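You operate a simulated robot arm through the tools that you are given. There is no shell and no other tool. Be economical: measure what you need, move in short steps, check, and stop when the job is done.

You are at the controls of a simulated two-armed robot. One attempt, no reset.

## Task
Set up for doing hair: tilt the square mirror up, set out the yellow jar and green hair clip.
Fine: steady the mirror with the other hand as it tilts; both are in the blue drawer and go on the cork mat; shut the drawer.

It is judged by the outcome, as a careful person would: the job done as asked, and still so three seconds after it is handed in. It fails if anything else is knocked over, pushed out of place, dropped, spilled or broken.

## Robot
Two 6-joint arms with two-finger parallel grippers on one trunk, on a base that drives. Base frame: it is fixed to the floor where the robot stands at the start and does not move with it; the origin is under the middle of the robot, x ahead of it, y to its left, z up. Lengths are in cm, angles in degrees, forces in N, time in s.
The left shoulder is at the start at [7, 16.6, 143.2], the right one opposite. Places, roughly: square mirror glass [50, 0, 100]; blue drawer [50, 20, 70]; cork mat [50, -10, 90]. Payload 3.91 kg a hand.
Tool frame (each hand has its own): the origin (TCP) lies between the finger pads and is the grasp point; the fingertips stand 3 cm ahead of it; z points along the fingers, y is the line along which they close. The gripper opens to 11 cm. The fingers are 2 cm wide and 1 cm thick; the gripper's body (4.8 by 11.2 cm) begins 5.5 cm behind the TCP.
Orientation is told as [roll, pitch, yaw] about the base's x, y, z axes, in that order, counted from this pose: with the fingers straight down and closing along the base's y, the tool's x points along the base's -x, its y along +y and its z along -z.

## Interface
- The arms move only by the tool arm_command. It takes "left_deltas", "right_deltas" or both (then of equal length, played together; a hand with none holds still); each is a list that holds one entry, the list of rows, each a list of 7 numbers: the turn, a rotation vector about the base's x, y, z in degrees, then the shift along the base's x, y, z in cm, then the closure, from 0 (fully open) to 1 (shut). In form: [[[rx, ry, rz, tx, ty, tz, claw], ...]]. A call has 1 to 8 rows; each row is the pose to reach, as a shift and turn from the pose commanded when the call began. Each row takes 0.2 s and may step no farther than 5 cm and 8.6 degrees from the row before; otherwise, or with a gripper value out of range, the whole call is refused. A pose out of reach is approached as far as the arm can. The call stops where the force on the tool passes 40 N (or 10 N more than at its start, if that is more) or the arm is blocked; 0.2 s more then pass. Each finger travels about 10.8 cm/s and halts on what it meets, pressing with about 22 N; the grip force reading is that of the motor and also rises with nothing between the fingers. The clock runs only during rows and for 0.2 s after the last one: add rows that repeat a pose to give the fingers time. The reply holds the time, the measured pose of the TCP, the force on the tool along the base axes, the opening and the grip force, in the units named above and with some noise, and new pictures: "views" is both (left out), scene, wrist or none (wrist: the cameras of the hands that moved).
- Cameras (640 x 400 px; columns grow to the right, rows downward): "scene" is now at [10.58, 2.35, 162.15]; the picture's right is [0.39, -0.92, 0.00], its down [-0.84, -0.35, -0.40] and it looks along [0.37, 0.16, -0.91] (base axes); focal length 290 px, centre (320, 200). "left" rides on the left gripper at [7.7, -0.7, -11.4] in its tool frame; the picture's right is [0.09, 1.00, 0.00], its down [-0.80, 0.07, -0.59] and it looks along [-0.59, 0.05, 0.80] (tool axes); focal length 270 px, centre (320, 200). "right" rides on the right gripper at [7.7, 0.7, -11.4] in its tool frame; the picture's right is [-0.09, 1.00, 0.00], its down [-0.80, -0.07, -0.59] and it looks along [-0.59, -0.05, 0.80] (tool axes); focal length 270 px, centre (320, 200). There is no depth. A picture from a camera that has moved, and an enlarged one, comes with that camera's place and axes in the base frame and with its lens.
- slide_trunk(by): slides the trunk up (or, below 0, down) by that many cm; the arms and the scene camera ride with it, the base frame stays. It gives what a move gives, with no picture.
- steer(legs): drives the robot by 1 to 6 legs, each [ahead, left, turn to the left] in cm, cm and degrees, along the robot's own axes; the way and the turn of a leg run together, so that a leg with both is an arc; at most 150 cm and 180 degrees a leg. The arms and the cameras ride along, it lands a little off, and it stops where it bumps. It gives what a move gives, and a new picture of the scene camera.
- turn_head(pan, tilt): turns the head with the scene camera to pan (to the left, within 86 degrees either way) and tilt (down, from -29 to 69), counted from straight ahead of the robot. It gives what a move gives, and a new picture of the scene camera.
- close_up(camera, box): a new picture of the part [left, top, right, bottom] of that camera's present view, enlarged. The clock stands still meanwhile.
- hand_in(): hands the job in; it is judged then, once.

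Go step by step. Nothing tells you exact positions but the pictures and the camera data: compare them with the known pose of the tool, close in by small moves and look again before you grip or let go. The budget is 120 turns and 260 pictures, counting those below and the enlarged ones. Unless the task says otherwise, let go and move clear before handing in, and close with one line.

The tools are called after ">>>" by a JSON object that holds its "method" and its "body". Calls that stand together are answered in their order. arm_command: Moves the arms, as the interface text tells. Its arguments: {"type":"object","properties":{"left_deltas":{"type":"array","items":{"type":"array","items":{"type":"array","items":{"type":"number"}}}},"right_deltas":{"type":"array","items":{"type":"array","items":{"type":"array","items":{"type":"number"}}}},"views":{"type":"string","enum":["both","scene","wrist","none"]}},"required":[]} The other tools are called the same way: slide_trunk (by) slides the trunk up or down; steer (legs) drives the base; turn_head (pan, tilt) turns the head that bears the scene camera; close_up (camera, box) takes an enlarged picture of a part of a camera's view; hand_in () hands the job in.

At the start:

```text
time: 0.0
left_eef_pos: [62.93, 28.69, 99.9]
left_ee_rot: [0.1, 0.0, 0.0]
left_ft_force: [0.1, -0.1, -0.2]
left_grip_width: 11.01
left_grip_force: 0.0
right_eef_pos: [56.06, -22.32, 99.92]
right_ee_rot: [0.0, -0.2, 0.0]
right_ft_force: [0.4, -0.2, 0.1]
right_grip_width: 10.98
right_grip_force: 0.1
trunk travel left (down, up): [-92.7, 1.3]
robot x, y, heading: [-0.37, 0.34, -0.1]
head pan, tilt: [22.8, 66.1]
```

scene: 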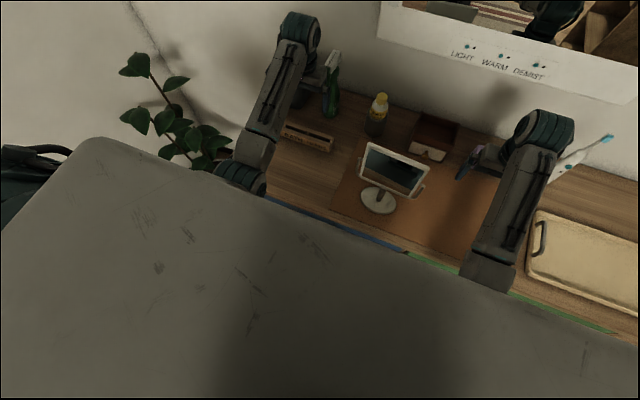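
right: 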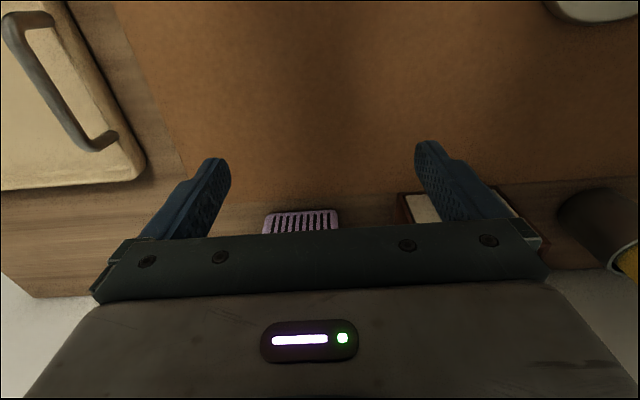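
left: 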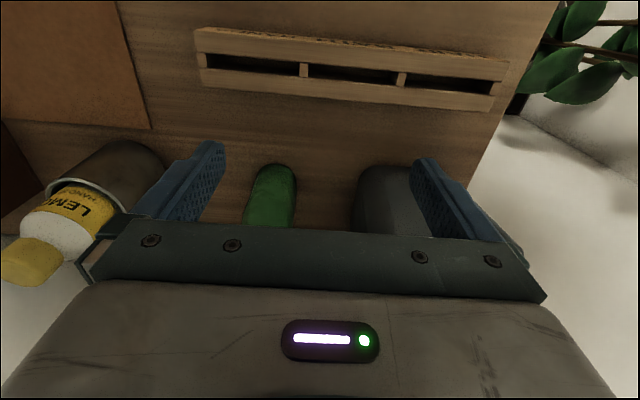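

I see a counter with a small square mirror on a stand on the cork mat, and the top edges of a blue and a green drawer at the counter's front. I'll look closer first.

>>> {"method": "close_up", "body": {"camera": "scene", "box": [240, 80, 500, 260]}}

>>> {"method": "turn_head", "body": {"pan": 0, "tilt": 55}}

```text
2.22 times, centred on (370, 170) of scene
camera zoom: at [10.58, 2.35, 162.15], right [0.39, -0.92, 0.0], down [-0.84, -0.35, -0.4], along [0.37, 0.16, -0.91], focal length 645 px, centre (209, 267)
```

zoom: 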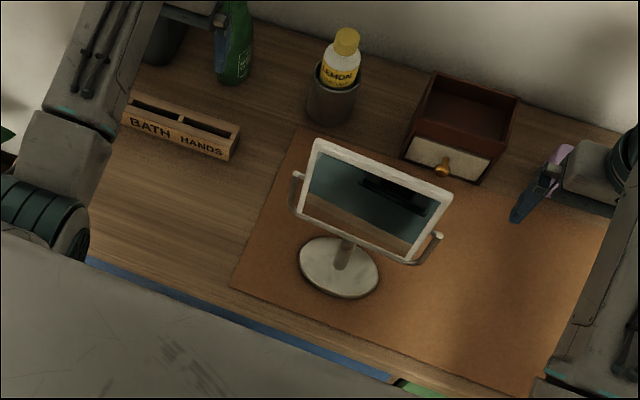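

```text
time: 0.9
left_eef_pos: [63.06, 28.8, 99.95]
left_ee_rot: [0.0, -0.1, 0.0]
left_ft_force: [0.0, 0.4, -0.2]
left_grip_width: 10.99
left_grip_force: 0.0
right_eef_pos: [55.98, -22.28, 99.91]
right_ee_rot: [0.0, -0.1, 0.0]
right_ft_force: [-0.4, 0.3, 0.3]
right_grip_width: 11.0
right_grip_force: 0.1
trunk travel left (down, up): [-92.7, 1.3]
robot x, y, heading: [-0.07, 0.09, -0.3]
head pan, tilt: [0.0, 55.0]
camera scene: at [12.32, 0.05, 163.43], right [0.0, -1.0, 0.0], down [-0.82, 0.0, -0.57], along [0.57, 0.0, -0.82], focal length 290 px, centre (320, 200)
```

scene: 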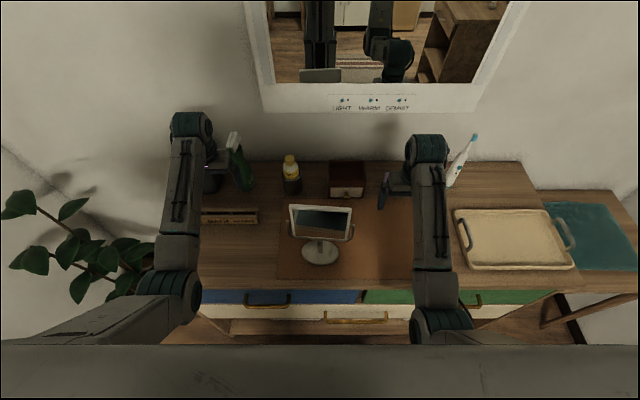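

>>> {"method": "close_up", "body": {"camera": "scene", "box": [180, 130, 420, 340]}}

>>> {"method": "close_up", "body": {"camera": "scene", "box": [270, 190, 370, 280]}}

```text
1.90 times, centred on (300, 235) of scene
camera zoom: at [12.32, 0.05, 163.43], right [0.0, -1.0, 0.0], down [-0.82, 0.0, -0.57], along [0.57, 0.0, -0.82], focal length 553 px, centre (358, 133)
```

zoom: 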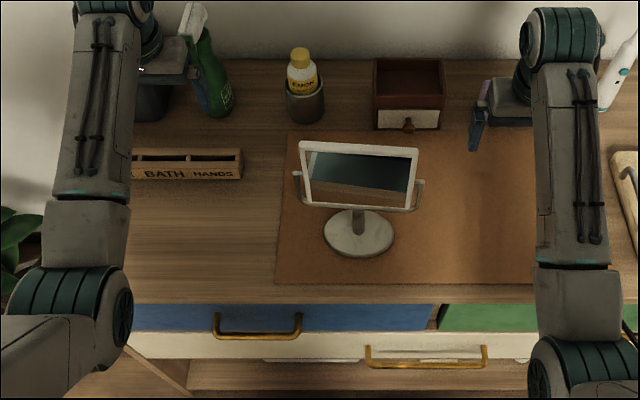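

```text
4.44 times, centred on (320, 235) of scene
camera zoom: at [12.32, 0.05, 163.43], right [0.0, -1.0, 0.0], down [-0.82, 0.0, -0.57], along [0.57, 0.0, -0.82], focal length 1290 px, centre (320, 44)
```

zoom: 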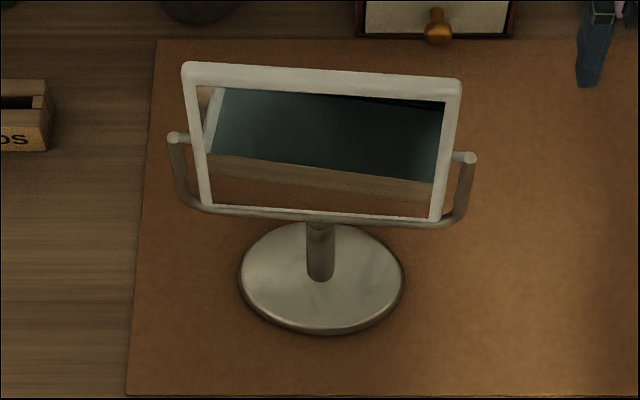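

The mirror's base is near (56, 0), with pivots about 20 cm apart around z 88; the drawer handle is about (41, 18, 61). I'll yaw the left hand by -90 to see the mirror from the side, which is also the grip I need for the handle.

>>> {"method": "arm_command", "body": {"left_deltas": [[[0, 0, -8.5, -1, 0.5, 0.3, 0], [0, 0, -17, -2, 1, 0.6, 0], [0, 0, -25.5, -3, 1.5, 1, 0], [0, 0, -34, -4, 2, 1, 0], [0, 0, -42.5, -5, 2.5, 1, 0], [0, 0, -51, -6, 3, 1, 0], [0, 0, -59.5, -7, 3.5, 1, 0], [0, 0, -68, -7, 4, 1, 0]]], "views": "none"}}

>>> {"method": "arm_command", "body": {"left_deltas": [[[0, 0, -7.5, 0, 0, 0, 0], [0, 0, -15, 0, 0, 0, 0], [0, 0, -22, 0, 0, 0, 0], [0, 0, -22, 0, 0, 0, 0]]]}}

```text
time: 2.7
left_eef_pos: [55.96, 32.92, 100.84]
left_ee_rot: [0.1, -0.1, -68.2]
left_ft_force: [-0.5, 0.1, 0.5]
left_grip_width: 10.99
left_grip_force: 0.0
right_eef_pos: [56.02, -22.17, 99.8]
right_ee_rot: [0.0, -0.2, 0.0]
right_ft_force: [-0.3, 0.4, 0.6]
right_grip_width: 11.0
right_grip_force: 0.0
trunk travel left (down, up): [-92.7, 1.3]
robot x, y, heading: [0.09, -0.1, -0.1]
head pan, tilt: [0.0, 55.0]
```

```text
time: 3.7
left_eef_pos: [55.91, 32.8, 100.83]
left_ee_rot: [0.1, 0.0, -90.1]
left_ft_force: [0.8, -0.6, -0.1]
left_grip_width: 10.98
left_grip_force: 0.1
right_eef_pos: [56.09, -22.37, 99.81]
right_ee_rot: [-0.1, -0.2, 0.0]
right_ft_force: [-0.2, -0.2, 0.3]
right_grip_width: 10.97
right_grip_force: 0.1
trunk travel left (down, up): [-92.7, 1.3]
robot x, y, heading: [0.06, -0.06, 0.0]
head pan, tilt: [0.0, 55.0]
camera scene: at [12.31, 0.05, 163.43], right [0.0, -1.0, 0.0], down [-0.82, 0.0, -0.57], along [0.57, 0.0, -0.82], focal length 290 px, centre (320, 200)
camera left: at [55.26, 40.57, 112.41], right [1.0, 0.09, 0.0], down [0.07, -0.8, 0.59], along [0.05, -0.59, -0.8], focal length 270 px, centre (320, 200)
```

scene: 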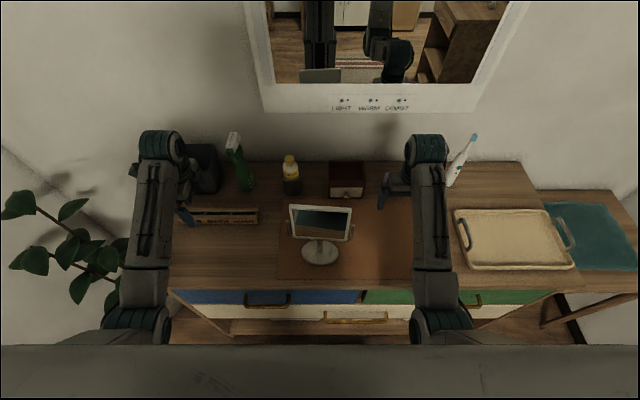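
left: 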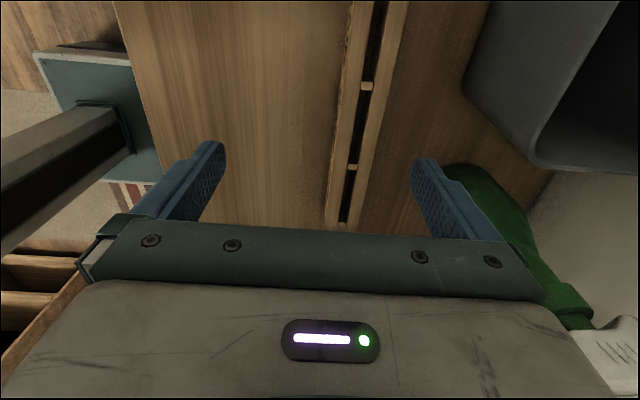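

>>> {"method": "close_up", "body": {"camera": "scene", "box": [284, 198, 360, 246]}}

```text
8.33 times, centred on (322, 222) of scene
camera zoom: at [12.31, 0.05, 163.43], right [0.0, -1.0, 0.0], down [-0.82, 0.0, -0.57], along [0.57, 0.0, -0.82], focal length 2419 px, centre (303, 17)
```

zoom: 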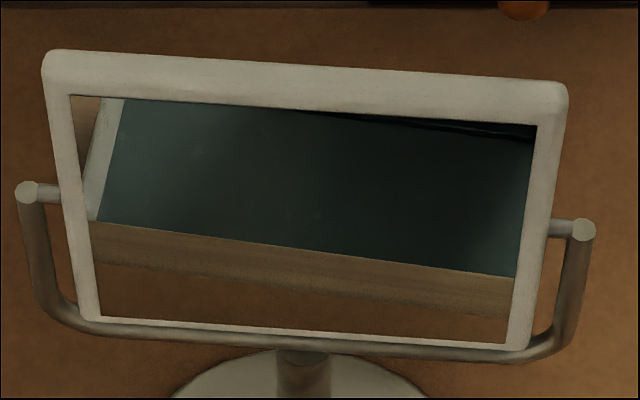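

The mirror now stands close to vertical. I'll have the left hand grip the left yoke upright from the outside (steady), so I roll it toward pointing at -y.

>>> {"method": "arm_command", "body": {"left_deltas": [[[-8.5, 0, 0, 0, 0, -1, 0], [-17, 0, 0, 0, 0.5, -2.5, 0], [-25.5, 0, 0, 0, 1, -4, 0], [-34, 0, 0, 0, 1.5, -6, 0], [-42.5, 0, 0, 0, 1, -8, 0], [-51, 0, 0, 0, 0, -10, 0], [-59.5, 0, 0, 0, -1, -12, 0], [-68, 0, 0, 0, -2, -14, 0]]]}}

```text
time: 5.2
left_eef_pos: [56.06, 33.12, 90.92]
left_ee_rot: [1.5, -53.8, -91.0]
left_ft_force: [-4.9, 3.7, 9.8]
left_grip_width: 10.74
left_grip_force: 0.0
right_eef_pos: [55.89, -22.12, 100.01]
right_ee_rot: [0.0, -0.3, 0.1]
right_ft_force: [0.2, 0.6, 0.0]
right_grip_width: 10.98
right_grip_force: 0.1
trunk travel left (down, up): [-92.7, 1.3]
robot x, y, heading: [0.03, 0.05, 0.2]
head pan, tilt: [0.0, 55.0]
stopped in row 7 (left hand): the force on the tool passed its limit (the readings are from after the stop); the commanded pose is now the measured one
camera scene: at [12.04, 0.23, 163.45], right [0.0, -1.0, 0.0], down [-0.82, 0.0, -0.57], along [0.57, 0.0, -0.82], focal length 290 px, centre (320, 200)
camera left: at [55.37, 47.0, 91.47], right [1.0, 0.05, -0.06], down [0.06, 0.01, 1.0], along [0.05, -1.0, 0.0], focal length 270 px, centre (320, 200)
```

scene: 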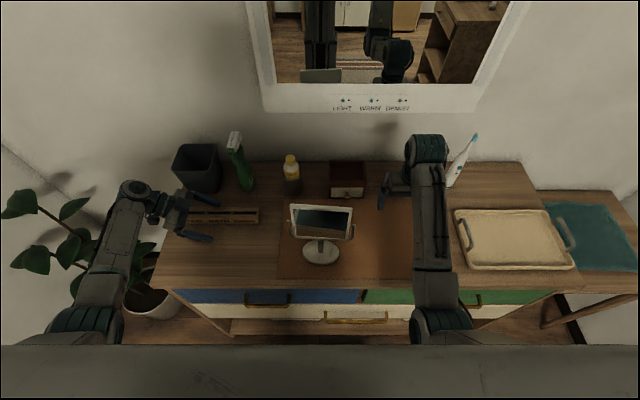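
left: 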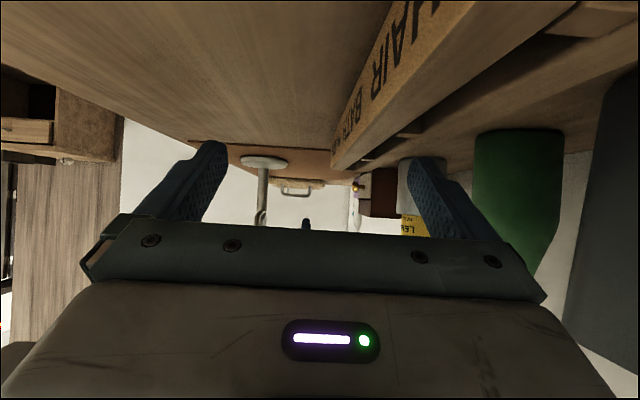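

>>> {"method": "close_up", "body": {"camera": "scene", "box": [90, 120, 290, 260]}}

```text
2.86 times, centred on (190, 190) of scene
camera zoom: at [12.04, 0.23, 163.45], right [0.0, -1.0, 0.0], down [-0.82, 0.0, -0.57], along [0.57, 0.0, -0.82], focal length 829 px, centre (691, 229)
```

zoom: 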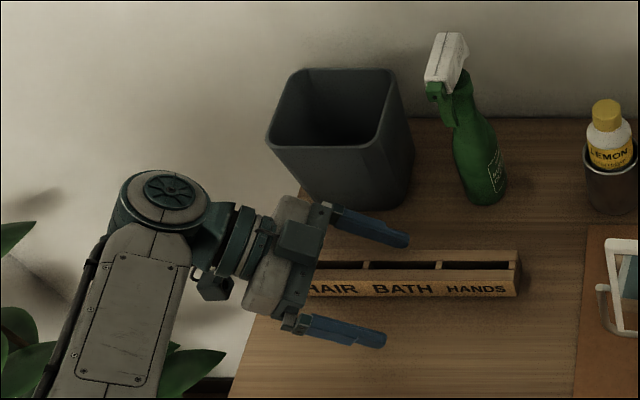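

Nothing visible is touching, so the wrist probably hit its own limit. I'll back the roll off to about 45° and check the force.

>>> {"method": "arm_command", "body": {"left_deltas": [[[4.5, 0, 0, 0, 0, 0.5, 0], [9, 0, 0, 0, 0, 1, 0], [9, 0, 0, 0, -3, 1, 0], [9, 0, 0, 0, -6, 1, 0], [9, 0, 0, 0, -9, 1, 0]]]}}

```text
time: 6.4
left_eef_pos: [56.33, 23.73, 91.62]
left_ee_rot: [0.9, -44.7, -90.6]
left_ft_force: [-0.4, -0.2, -0.9]
left_grip_width: 11.03
left_grip_force: 0.1
right_eef_pos: [56.09, -22.28, 99.79]
right_ee_rot: [0.0, -0.2, 0.0]
right_ft_force: [-0.8, -0.4, 0.2]
right_grip_width: 11.01
right_grip_force: 0.1
trunk travel left (down, up): [-92.7, 1.3]
robot x, y, heading: [-0.09, 0.08, 0.0]
head pan, tilt: [0.0, 55.0]
camera scene: at [12.3, -0.03, 163.43], right [0.0, -1.0, 0.0], down [-0.82, 0.0, -0.57], along [0.57, 0.0, -0.82], focal length 290 px, centre (320, 200)
camera left: at [55.54, 37.4, 94.42], right [1.0, 0.06, -0.05], down [0.06, -0.15, 0.99], along [0.06, -0.99, -0.15], focal length 270 px, centre (320, 200)
```

scene: 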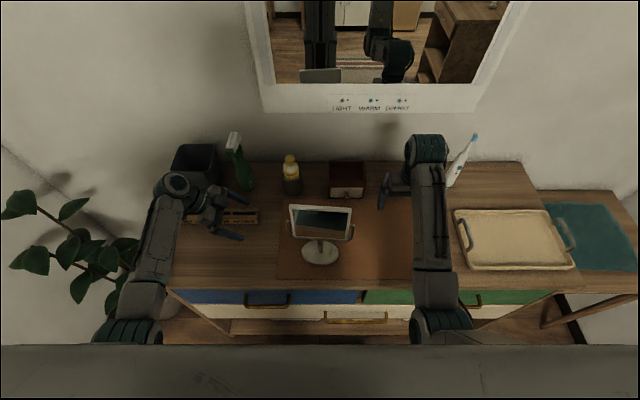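
left: 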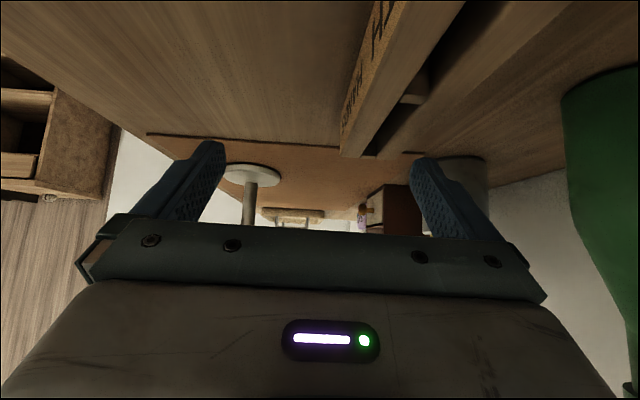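

Comparing the two cameras, the counter top actually lies at about z 84–85 (mirror base at about (48, 0), pivots at z ≈ 102). The hand was therefore low, near the BATH box, so I raise it straight away.

>>> {"method": "arm_command", "body": {"left_deltas": [[[0, 0, 0, 0, 0, 4, 0], [0, 0, 0, 0, 0, 8, 0], [0, 0, 0, 0, 0, 12, 0], [0, 0, 0, -4, 0, 13, 0], [0, 0, 0, -8, 0, 13, 0]]]}}

>>> {"method": "close_up", "body": {"camera": "scene", "box": [150, 130, 350, 270]}}

>>> {"method": "close_up", "body": {"camera": "left", "box": [120, 60, 440, 260]}}

```text
time: 7.6
left_eef_pos: [47.89, 24.08, 104.52]
left_ee_rot: [1.3, -44.7, -90.9]
left_ft_force: [-0.6, 0.1, -0.2]
left_grip_width: 11.02
left_grip_force: 0.1
right_eef_pos: [55.76, -22.25, 100.01]
right_ee_rot: [0.0, -0.2, 0.1]
right_ft_force: [-0.3, 0.8, 0.9]
right_grip_width: 10.99
right_grip_force: 0.0
trunk travel left (down, up): [-92.7, 1.3]
robot x, y, heading: [-0.45, -0.21, 0.4]
head pan, tilt: [0.0, 55.0]
camera scene: at [11.95, 0.18, 163.47], right [0.0, -1.0, 0.0], down [-0.82, 0.0, -0.58], along [0.58, 0.0, -0.82], focal length 290 px, centre (320, 200)
camera left: at [47.16, 37.65, 107.27], right [1.0, 0.06, -0.05], down [0.06, -0.15, 0.99], along [0.06, -0.99, -0.15], focal length 270 px, centre (320, 200)
```

scene: 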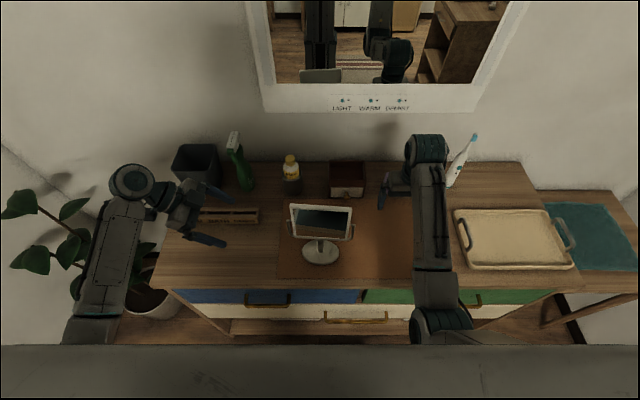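
left: 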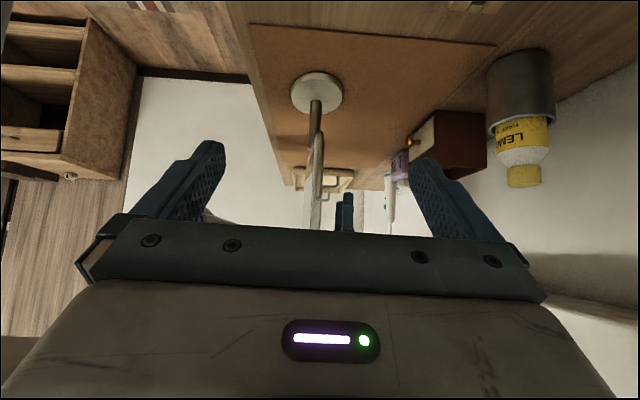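

```text
2.86 times, centred on (250, 200) of scene
camera zoom: at [11.95, 0.18, 163.47], right [0.0, -1.0, 0.0], down [-0.82, 0.0, -0.58], along [0.58, 0.0, -0.82], focal length 829 px, centre (520, 200)
```

zoom: 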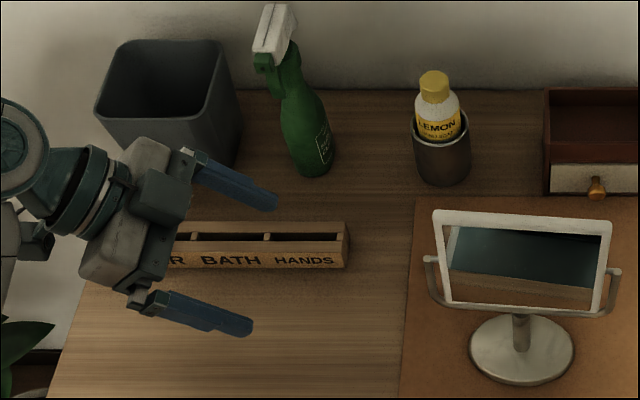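

```text
2.00 times, centred on (280, 160) of left
camera zoom: at [47.16, 37.65, 107.27], right [1.0, 0.06, -0.05], down [0.06, -0.15, 0.99], along [0.06, -0.99, -0.15], focal length 541 px, centre (400, 280)
```

zoom: 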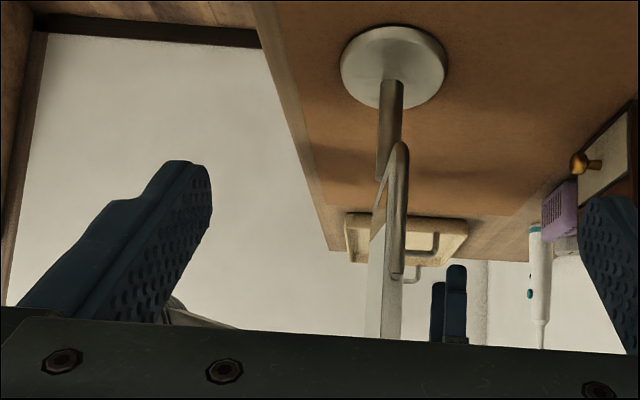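

Base at (48.1, 0, 85), left yoke upright at x≈48.7, y≈8.1, z 95–102, consistent in both views. I lean the left hand further and pre-position it just outside the yoke.

>>> {"method": "arm_command", "body": {"left_deltas": [[[-7.5, 0, 0, 0.2, -1, -0.5, 0], [-15, 0, 0, 0.4, -2, -2, 0], [-22.5, 0, 0, 0.6, -3, -3.5, 0.2], [-30, 0, 0, 0.8, -4.5, -5, 0.45], [-30, 0, 0, 0.8, -6, -5, 0.5], [-30, 0, 0, 0.8, -6, -5, 0.5]]]}}

>>> {"method": "close_up", "body": {"camera": "scene", "box": [200, 180, 380, 280]}}

```text
time: 9.0
left_eef_pos: [49.1, 18.0, 99.69]
left_ee_rot: [2.3, -74.8, -91.8]
left_ft_force: [0.3, 0.8, 0.4]
left_grip_width: 5.5
left_grip_force: 0.1
right_eef_pos: [56.12, -22.21, 99.91]
right_ee_rot: [0.0, -0.2, 0.1]
right_ft_force: [-1.0, 0.3, 0.6]
right_grip_width: 10.98
right_grip_force: 0.1
trunk travel left (down, up): [-92.7, 1.3]
robot x, y, heading: [-0.01, -0.06, 0.4]
head pan, tilt: [0.0, 55.0]
camera scene: at [12.34, 0.12, 163.43], right [0.0, -1.0, 0.0], down [-0.82, 0.0, -0.57], along [0.57, 0.0, -0.82], focal length 290 px, centre (320, 200)
camera left: at [48.36, 31.15, 95.33], right [1.0, 0.03, -0.07], down [0.06, 0.36, 0.93], along [0.06, -0.93, 0.36], focal length 270 px, centre (320, 200)
```

scene: 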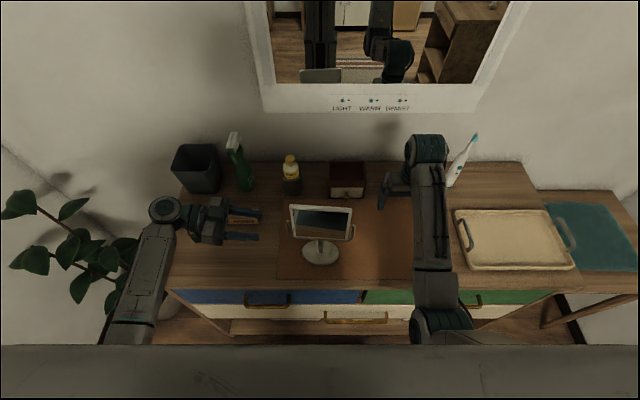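
left: 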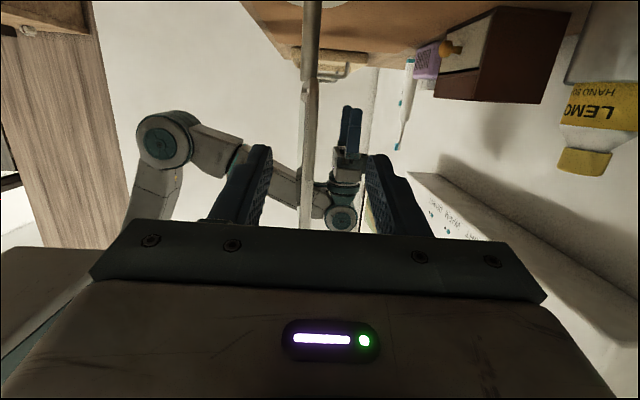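

```text
3.56 times, centred on (290, 230) of scene
camera zoom: at [12.34, 0.12, 163.43], right [0.0, -1.0, 0.0], down [-0.82, 0.0, -0.57], along [0.57, 0.0, -0.82], focal length 1032 px, centre (427, 93)
```

zoom: 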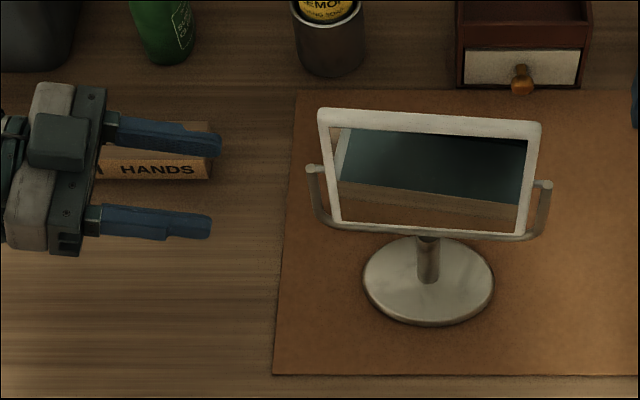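

>>> {"method": "close_up", "body": {"camera": "left", "box": [240, 40, 400, 250]}}

```text
1.90 times, centred on (320, 145) of left
camera zoom: at [48.36, 31.15, 95.33], right [1.0, 0.03, -0.07], down [0.06, 0.36, 0.93], along [0.06, -0.93, 0.36], focal length 515 px, centre (320, 305)
```

zoom: 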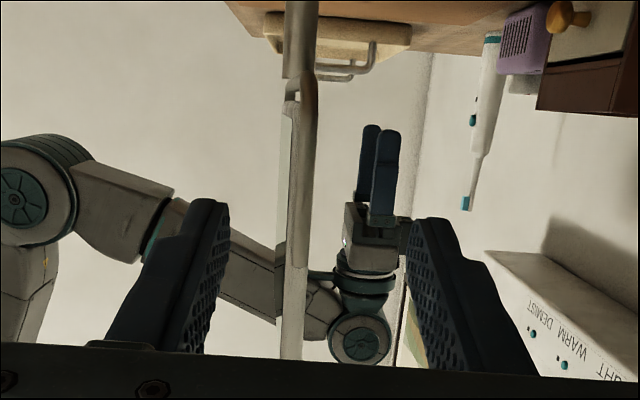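

The yoke upright is at x 48.7; the fingers straddle x 49.1, so I shift -0.4 and go in until the tips just pass the bar, without closing yet.

>>> {"method": "arm_command", "body": {"left_deltas": [[[0, 0, 0, -0.4, -2.5, -0.5, 0.5], [0, 0, 0, -0.4, -5, -0.5, 0.5], [0, 0, 0, -0.4, -7, -0.5, 0.5], [0, 0, 0, -0.4, -7.7, -0.5, 0.6], [0, 0, 0, -0.4, -7.7, -0.5, 0.7]]]}}

>>> {"method": "close_up", "body": {"camera": "scene", "box": [240, 190, 370, 270]}}

>>> {"method": "close_up", "body": {"camera": "left", "box": [220, 40, 420, 250]}}

```text
time: 10.2
left_eef_pos: [48.7, 10.39, 99.11]
left_ee_rot: [2.2, -74.8, -91.7]
left_ft_force: [-1.3, 0.8, 0.2]
left_grip_width: 3.3
left_grip_force: 0.2
right_eef_pos: [56.07, -22.19, 99.87]
right_ee_rot: [0.0, -0.2, 0.1]
right_ft_force: [0.2, 0.1, -0.3]
right_grip_width: 10.98
right_grip_force: 0.1
trunk travel left (down, up): [-92.7, 1.3]
robot x, y, heading: [-0.47, 0.11, -0.0]
head pan, tilt: [0.0, 55.0]
camera scene: at [12.33, 0.1, 163.43], right [0.0, -1.0, 0.0], down [-0.82, 0.0, -0.57], along [0.57, 0.0, -0.82], focal length 290 px, centre (320, 200)
camera left: at [47.93, 23.45, 94.73], right [1.0, 0.03, -0.07], down [0.06, 0.36, 0.93], along [0.06, -0.93, 0.36], focal length 270 px, centre (320, 200)
```

scene: 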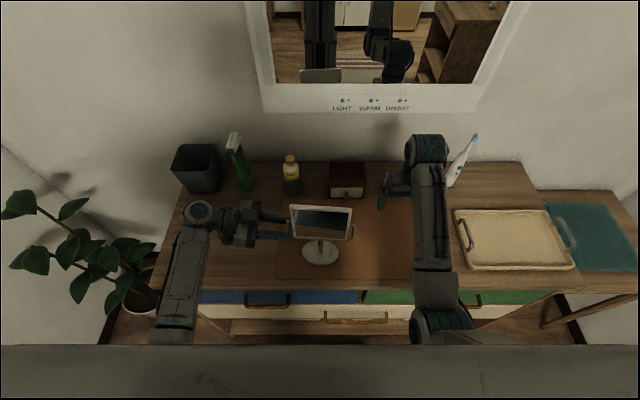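
left: 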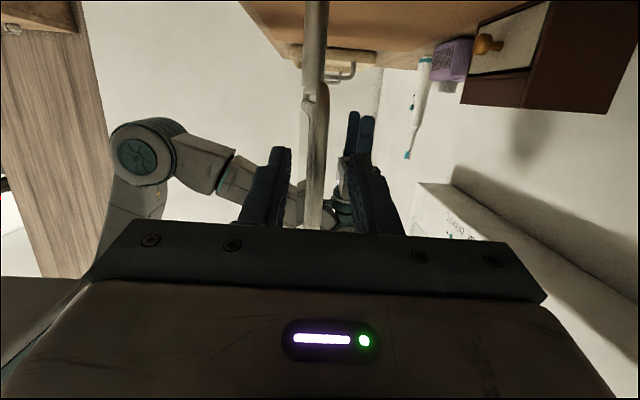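

```text
4.92 times, centred on (305, 230) of scene
camera zoom: at [12.33, 0.1, 163.43], right [0.0, -1.0, 0.0], down [-0.82, 0.0, -0.57], along [0.57, 0.0, -0.82], focal length 1429 px, centre (394, 52)
```

zoom: 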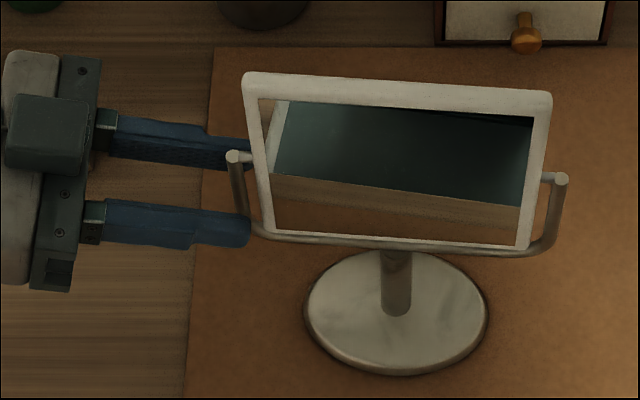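

```text
1.90 times, centred on (320, 145) of left
camera zoom: at [47.93, 23.45, 94.73], right [1.0, 0.03, -0.07], down [0.06, 0.36, 0.93], along [0.06, -0.93, 0.36], focal length 515 px, centre (320, 305)
```

zoom: 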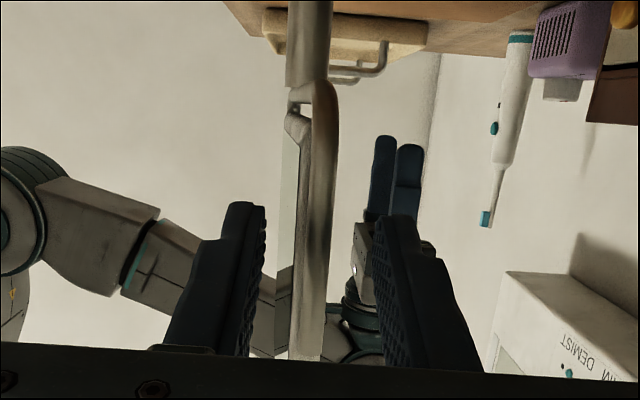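

The bar is centred between the fingers. I close on it.

>>> {"method": "arm_command", "body": {"left_deltas": [[[0, 0, 0, 0, 0, 0, 0.8], [0, 0, 0, 0, 0, 0, 0.88], [0, 0, 0, 0, 0, 0, 0.94], [0, 0, 0, 0, 0, 0, 1], [0, 0, 0, 0, 0, 0, 1]]], "views": "wrist"}}

>>> {"method": "close_up", "body": {"camera": "scene", "box": [240, 190, 370, 270]}}

```text
time: 11.4
left_eef_pos: [48.71, 10.34, 99.11]
left_ee_rot: [2.2, -74.8, -91.7]
left_ft_force: [-0.2, -0.5, 0.1]
left_grip_width: 0.74
left_grip_force: 21.6
right_eef_pos: [56.07, -22.22, 99.89]
right_ee_rot: [0.0, -0.2, 0.1]
right_ft_force: [0.2, 0.6, -0.5]
right_grip_width: 10.99
right_grip_force: 0.1
trunk travel left (down, up): [-92.7, 1.3]
robot x, y, heading: [-0.29, -0.24, 0.0]
head pan, tilt: [0.0, 55.0]
camera left: at [47.92, 23.45, 94.75], right [1.0, 0.03, -0.07], down [0.06, 0.36, 0.93], along [0.06, -0.93, 0.36], focal length 270 px, centre (320, 200)
```

left: 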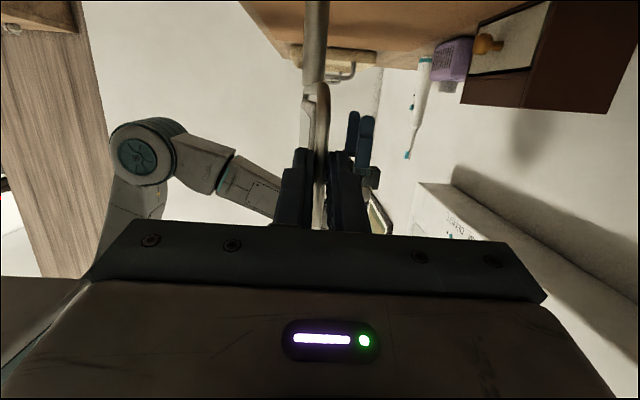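

```text
4.92 times, centred on (305, 230) of scene
camera zoom: at [12.31, 0.07, 163.43], right [0.0, -1.0, 0.0], down [-0.82, 0.0, -0.57], along [0.57, 0.0, -0.82], focal length 1429 px, centre (394, 52)
```

zoom: 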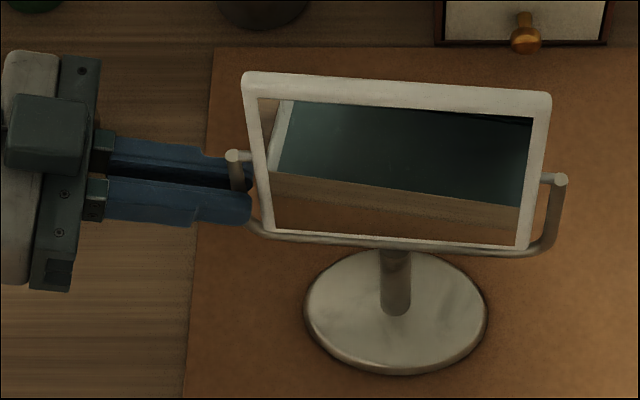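

The stand is held without having shifted. Now the right hand goes up, back and over to the front of the mirror with its fingers closed.

>>> {"method": "arm_command", "body": {"right_deltas": [[[0, 0, 0, 0, 0, 5, 0.3], [0, 0, 0, -2, 0, 9, 0.7], [0, 0, 0, -6, 0, 12, 1], [0, 0, 0, -10, 1, 14, 1], [0, 0, 0, -14, 3, 14, 1], [0, 0, 0, -15, 7, 14, 1], [0, 0, 0, -15, 11, 14, 1], [0, 0, 0, -15, 15, 14, 1]]], "views": "none"}}

>>> {"method": "arm_command", "body": {"right_deltas": [[[0, 0, 0, 0, 3, -1.5, 1], [0, 0, 0, 0, 6, -3, 1], [0, 0, 0, 0, 6, -4.5, 1]]]}}

>>> {"method": "close_up", "body": {"camera": "scene", "box": [240, 170, 400, 270]}}

```text
time: 12.8
left_eef_pos: [48.66, 10.12, 99.17]
left_ee_rot: [1.9, -74.8, -91.5]
left_ft_force: [-1.2, 4.8, 12.0]
left_grip_width: 0.76
left_grip_force: 22.0
right_eef_pos: [44.22, -20.49, 100.11]
right_ee_rot: [-9.5, -1.4, -0.1]
right_ft_force: [0.1, -0.6, -0.3]
right_grip_width: 0.0
right_grip_force: 21.9
right hand out of reach, approached as far as the arm can: row 1, 2, 3, 4, 5, 6, 7
trunk travel left (down, up): [-92.7, 1.3]
robot x, y, heading: [-0.27, 0.07, 0.1]
head pan, tilt: [0.0, 55.0]
stopped in row 7 (right hand): the arm was blocked; the commanded pose is now the measured one
```

```text
time: 13.5
left_eef_pos: [48.51, 10.39, 99.08]
left_ee_rot: [2.0, -74.7, -91.6]
left_ft_force: [-1.7, 1.6, 5.6]
left_grip_width: 0.76
left_grip_force: 21.8
right_eef_pos: [44.9, -22.43, 96.88]
right_ee_rot: [-18.4, -2.5, 0.1]
right_ft_force: [-0.9, 0.5, -0.4]
right_grip_width: 0.01
right_grip_force: 22.1
right hand out of reach, approached as far as the arm can: row 2
trunk travel left (down, up): [-92.7, 1.3]
robot x, y, heading: [-0.03, -0.3, 0.1]
head pan, tilt: [0.0, 55.0]
stopped in row 3 (right hand): the arm was blocked; the commanded pose is now the measured one
camera scene: at [12.25, 0.07, 163.43], right [0.0, -1.0, 0.0], down [-0.82, 0.0, -0.57], along [0.57, 0.0, -0.82], focal length 290 px, centre (320, 200)
camera right: at [36.88, -18.29, 107.27], right [0.1, 0.95, -0.31], down [0.77, 0.12, 0.62], along [0.62, -0.3, -0.72], focal length 270 px, centre (320, 200)
```

scene: 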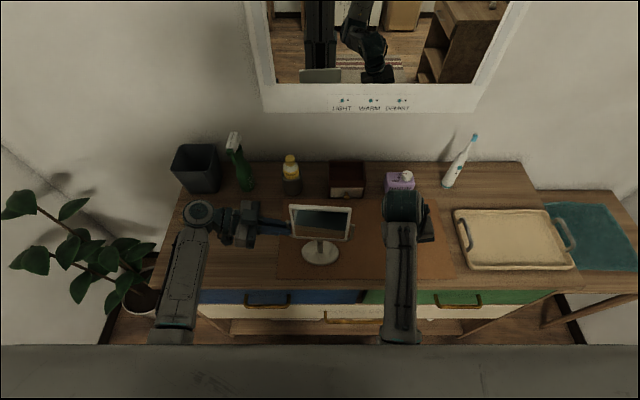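
right: 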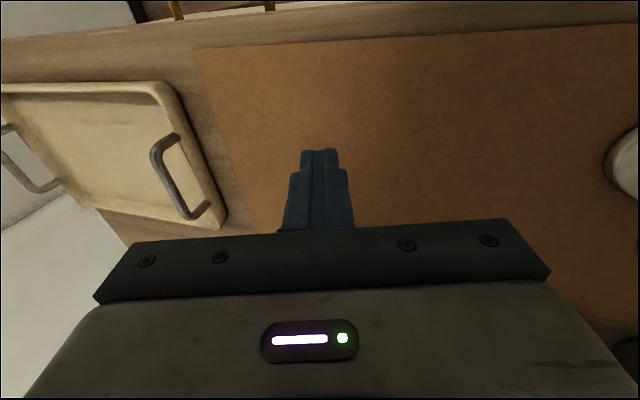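

```text
4.00 times, centred on (320, 220) of scene
camera zoom: at [12.25, 0.07, 163.43], right [0.0, -1.0, 0.0], down [-0.82, 0.0, -0.57], along [0.57, 0.0, -0.82], focal length 1161 px, centre (320, 120)
```

zoom: 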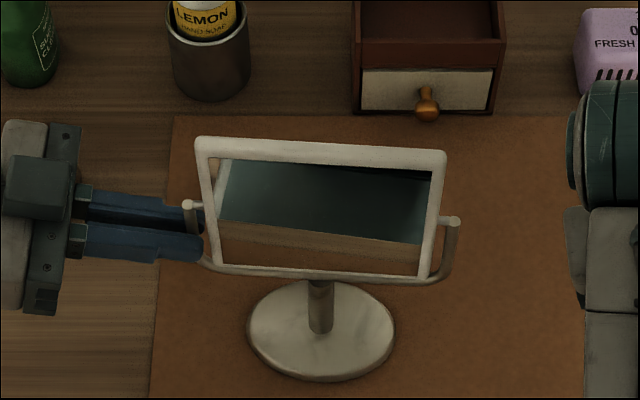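

With the tool straight down the right wrist can't rise. I'll pitch the right tool forward 45° (pointing forward and down), which matches pushing the top of the frame from the front.

>>> {"method": "arm_command", "body": {"right_deltas": [[[2.9, -7.4, 1.2, -1, 0.5, 1, 1], [5.8, -14.9, 2.4, -2, 1, 2, 1], [8.7, -22.3, 3.6, -3, 2, 3, 1], [11.6, -29.7, 4.8, -4, 3, 4, 1], [14.5, -37.2, 6, -5, 4, 5, 1], [17.4, -44.6, 7.2, -5, 4, 6, 1]]]}}

```text
time: 14.8
left_eef_pos: [48.48, 10.32, 99.03]
left_ee_rot: [2.1, -74.7, -91.5]
left_ft_force: [-1.7, -0.3, 3.2]
left_grip_width: 0.74
left_grip_force: 21.6
right_eef_pos: [40.73, -21.66, 102.49]
right_ee_rot: [-12.4, -41.9, 9.9]
right_ft_force: [0.3, -0.3, 0.7]
right_grip_width: 0.01
right_grip_force: 21.7
trunk travel left (down, up): [-92.7, 1.3]
robot x, y, heading: [-0.34, -0.3, 0.2]
head pan, tilt: [0.0, 55.0]
stopped in row 6 (right hand): the arm was blocked; the commanded pose is now the measured one
camera scene: at [12.17, 0.08, 163.43], right [0.0, -1.0, 0.0], down [-0.82, 0.0, -0.57], along [0.57, 0.0, -0.82], focal length 290 px, centre (320, 200)
camera right: at [27.36, -20.99, 105.5], right [0.04, 0.99, -0.1], down [0.18, 0.09, 0.98], along [0.98, -0.05, -0.18], focal length 270 px, centre (320, 200)
```

scene: 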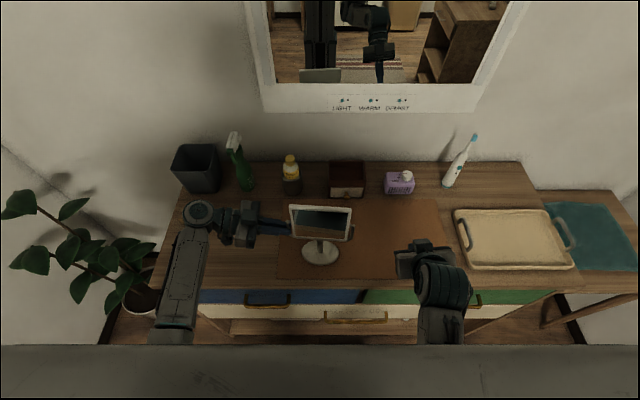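
right: 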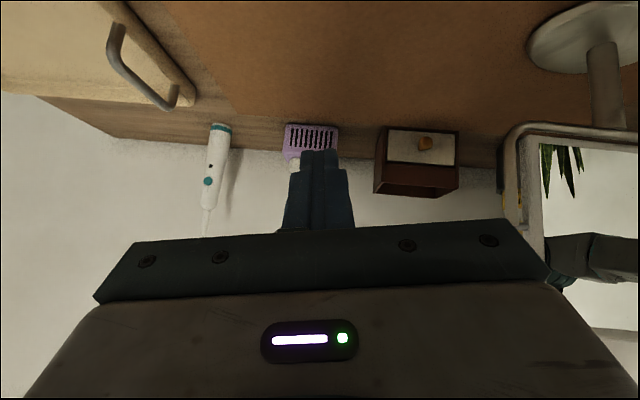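

>>> {"method": "arm_command", "body": {"right_deltas": [[[0, 0, 7.5, -0.5, 0.5, 0.5, 1], [0, 0, 15, -1, 1, 1, 1], [0, 0, 22.5, -1, 2, 1.5, 1], [0, 0, 30, -1, 3, 2, 1], [0, 0, 37.5, -1, 4, 3, 1], [0, 0, 45, -1, 6, 4, 1], [0, 0, 45, -1, 7, 5, 1]]]}}

```text
time: 16.4
left_eef_pos: [48.57, 10.37, 99.11]
left_ee_rot: [2.2, -74.7, -91.6]
left_ft_force: [0.5, 0.1, 5.6]
left_grip_width: 0.75
left_grip_force: 21.8
right_eef_pos: [39.82, -14.75, 107.48]
right_ee_rot: [-12.3, -41.9, 54.9]
right_ft_force: [0.9, 0.7, 0.2]
right_grip_width: 0.01
right_grip_force: 22.2
trunk travel left (down, up): [-92.7, 1.3]
robot x, y, heading: [0.25, -0.09, 0.0]
head pan, tilt: [0.0, 55.0]
camera scene: at [12.25, 0.14, 163.44], right [0.0, -1.0, 0.0], down [-0.82, 0.0, -0.57], along [0.57, 0.0, -0.82], focal length 290 px, centre (320, 200)
camera right: at [29.84, -23.74, 110.57], right [-0.68, 0.73, -0.1], down [0.07, 0.19, 0.98], along [0.73, 0.66, -0.18], focal length 270 px, centre (320, 200)
```

scene: 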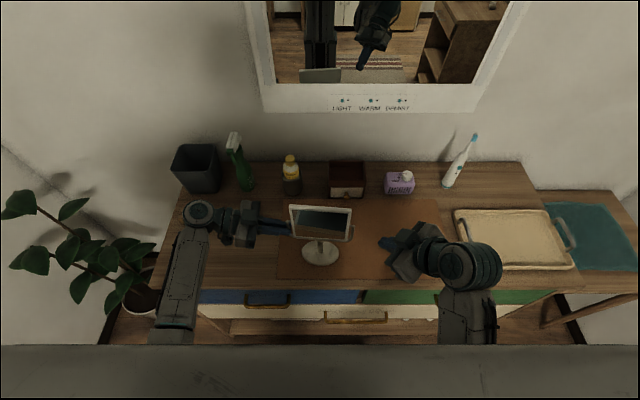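
right: 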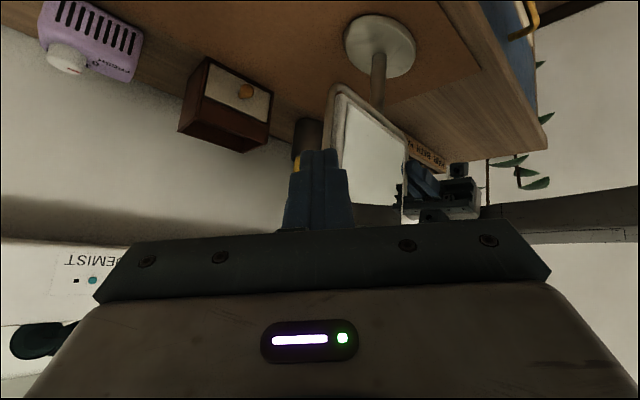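

This works. Next I bring the right fingertip to just in front of the frame's top border, near (44, -2, 107.5).

>>> {"method": "arm_command", "body": {"right_deltas": [[[0, 0, 0, 0, 4, 0.5, 1], [0, 0, 0, 1, 8, 1.5, 1], [0, 0, 0, 2.2, 11.5, 2.2, 1], [0, 0, 0, 2.2, 11.5, 2.2, 1]]]}}

>>> {"method": "close_up", "body": {"camera": "scene", "box": [260, 180, 400, 270]}}

>>> {"method": "close_up", "body": {"camera": "right", "box": [240, 40, 480, 240]}}

```text
time: 17.0
left_eef_pos: [48.56, 10.26, 99.12]
left_ee_rot: [2.1, -74.5, -91.6]
left_ft_force: [-0.2, -0.8, -0.6]
left_grip_width: 0.76
left_grip_force: 22.0
right_eef_pos: [39.79, -14.3, 105.77]
right_ee_rot: [-17.4, -33.6, 60.5]
right_ft_force: [0.8, 0.3, 0.5]
right_grip_width: 0.0
right_grip_force: 22.2
right hand out of reach, approached as far as the arm can: row 2, 3
trunk travel left (down, up): [-92.7, 1.3]
robot x, y, heading: [-0.1, 0.09, -0.0]
head pan, tilt: [0.0, 55.0]
stopped in row 3 (right hand): the arm was blocked; the commanded pose is now the measured one
camera scene: at [12.32, -0.21, 163.43], right [0.0, -1.0, 0.0], down [-0.82, 0.0, -0.57], along [0.57, 0.0, -0.82], focal length 290 px, centre (320, 200)
camera right: at [30.35, -23.19, 110.46], right [-0.71, 0.68, -0.2], down [0.07, 0.35, 0.93], along [0.7, 0.65, -0.3], focal length 270 px, centre (320, 200)
```

scene: 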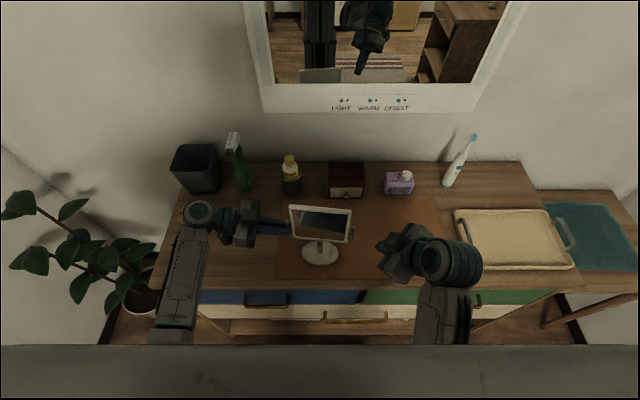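
right: 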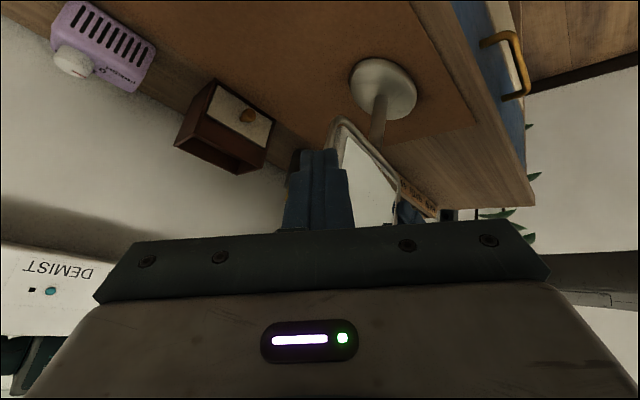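

```text
4.44 times, centred on (330, 225) of scene
camera zoom: at [12.32, -0.21, 163.43], right [0.0, -1.0, 0.0], down [-0.82, 0.0, -0.57], along [0.57, 0.0, -0.82], focal length 1290 px, centre (276, 89)
```

zoom: 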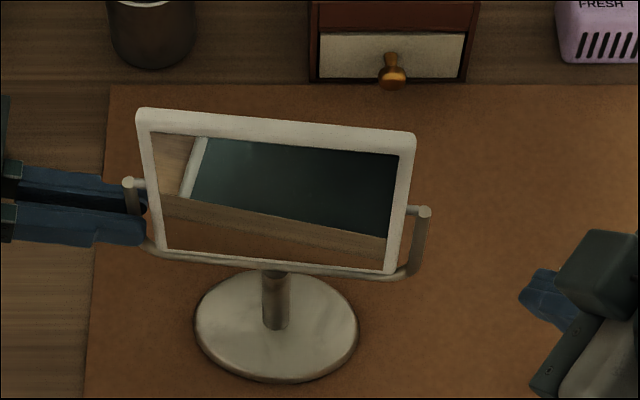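

```text
2.00 times, centred on (360, 140) of right
camera zoom: at [30.35, -23.19, 110.46], right [-0.71, 0.68, -0.2], down [0.07, 0.35, 0.93], along [0.7, 0.65, -0.3], focal length 541 px, centre (240, 320)
```

zoom: 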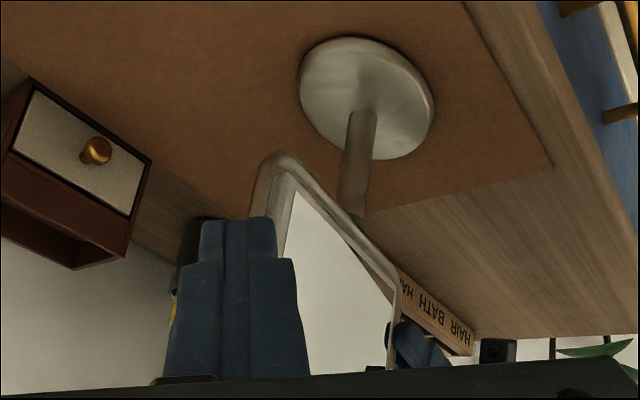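

The right wrist was too close to the shoulder. I'll point the right tool more toward +y (a mirror image of the left), keeping the wrist out to the side.

>>> {"method": "arm_command", "body": {"right_deltas": [[[4.83, 0.63, 6.13, 0.5, -0.7, 0.2, 1], [9.67, 1.27, 12.27, 1, -1.4, 0.4, 1], [14.5, 1.9, 18.4, 1.5, -2, 0.7, 1], [19.33, 2.53, 24.53, 2, -2.3, 1, 1], [24.17, 3.17, 30.67, 2.7, -2.6, 1.2, 1], [29, 3.8, 36.8, 3.5, -3, 1.3, 1], [29, 3.8, 36.8, 3.5, -3, 1.3, 1]]]}}

```text
time: 18.6
left_eef_pos: [48.58, 10.32, 99.15]
left_ee_rot: [2.1, -74.6, -91.8]
left_ft_force: [0.5, -0.7, 1.9]
left_grip_width: 0.75
left_grip_force: 22.4
right_eef_pos: [43.36, -17.13, 107.17]
right_ee_rot: [0.2, -60.0, 84.9]
right_ft_force: [-0.3, 0.3, -0.3]
right_grip_width: 0.0
right_grip_force: 22.3
trunk travel left (down, up): [-92.7, 1.3]
robot x, y, heading: [-0.0, -0.1, 0.1]
head pan, tilt: [0.0, 55.0]
camera scene: at [12.23, 0.02, 163.44], right [0.0, -1.0, 0.0], down [-0.82, 0.0, -0.57], along [0.57, 0.0, -0.82], focal length 290 px, centre (320, 200)
camera right: at [41.53, -30.84, 106.2], right [-0.99, 0.13, 0.08], down [0.06, -0.12, 0.99], along [0.14, 0.98, 0.11], focal length 270 px, centre (320, 200)
```

scene: 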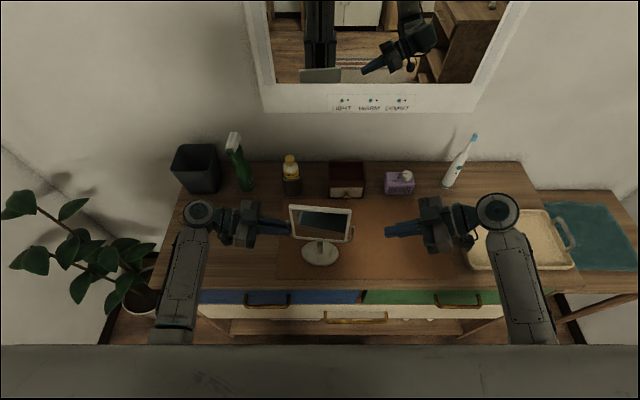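
right: 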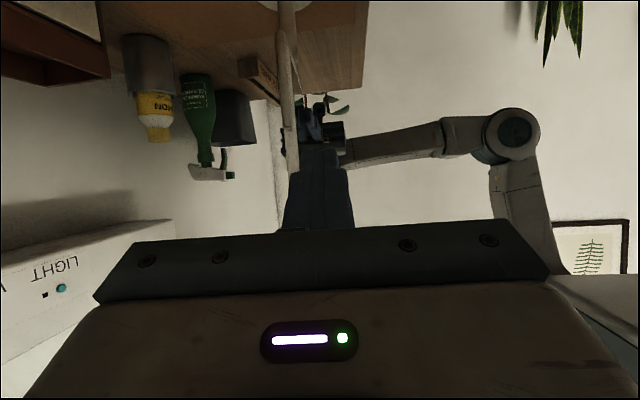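

>>> {"method": "arm_command", "body": {"right_deltas": [[[0, 0, 0, -0.3, 4, 1, 1], [0, 0, 0, -0.3, 8, 1.9, 1], [0, 0, 0, -0.3, 11, 1.9, 1], [0, 0, 0, 0, 12.5, 1.9, 1], [0, 0, 0, 0, 12.5, 1.9, 1]]], "views": "scene"}}

>>> {"method": "close_up", "body": {"camera": "scene", "box": [260, 180, 400, 270]}}

>>> {"method": "close_up", "body": {"camera": "right", "box": [200, 40, 440, 240]}}

```text
time: 19.8
left_eef_pos: [48.58, 10.37, 99.08]
left_ee_rot: [2.2, -74.6, -91.7]
left_ft_force: [-0.6, 1.1, 3.3]
left_grip_width: 0.76
left_grip_force: 22.2
right_eef_pos: [43.15, -4.49, 108.87]
right_ee_rot: [0.4, -60.1, 84.9]
right_ft_force: [0.3, 0.1, -0.5]
right_grip_width: 0.01
right_grip_force: 22.6
trunk travel left (down, up): [-92.7, 1.3]
robot x, y, heading: [-0.13, -0.06, 0.1]
head pan, tilt: [0.0, 55.0]
camera scene: at [12.27, 0.04, 163.44], right [0.0, -1.0, 0.0], down [-0.82, 0.0, -0.57], along [0.57, 0.0, -0.82], focal length 290 px, centre (320, 200)
```

scene: 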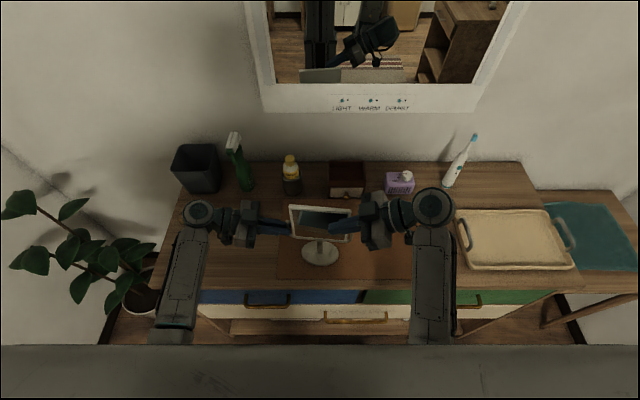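

```text
4.44 times, centred on (330, 225) of scene
camera zoom: at [12.27, 0.04, 163.44], right [0.0, -1.0, 0.0], down [-0.82, 0.0, -0.57], along [0.57, 0.0, -0.82], focal length 1290 px, centre (276, 89)
```

zoom: 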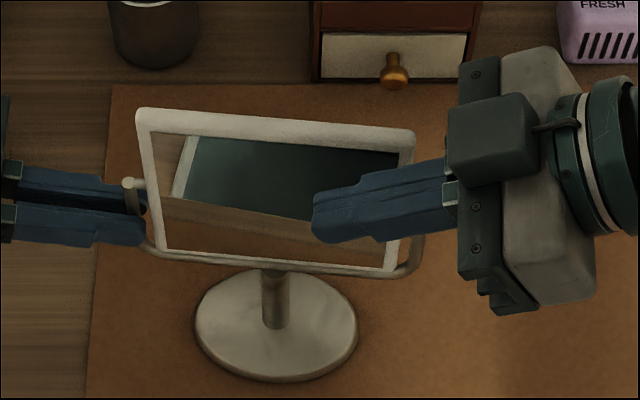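

```text
2.00 times, centred on (320, 140) of right
camera zoom: at [41.37, -18.28, 108.07], right [-0.99, 0.13, 0.08], down [0.06, -0.12, 0.99], along [0.14, 0.98, 0.11], focal length 541 px, centre (320, 320)
```

zoom: 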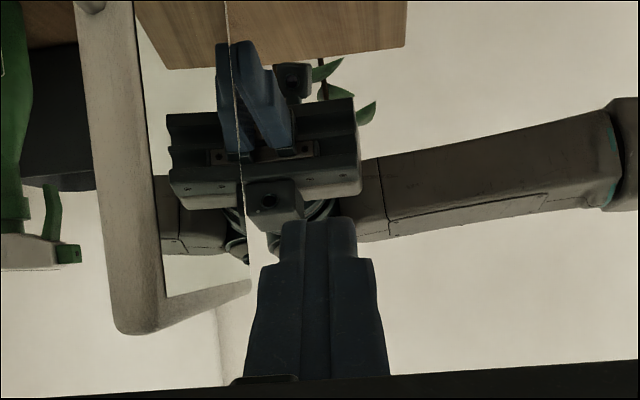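

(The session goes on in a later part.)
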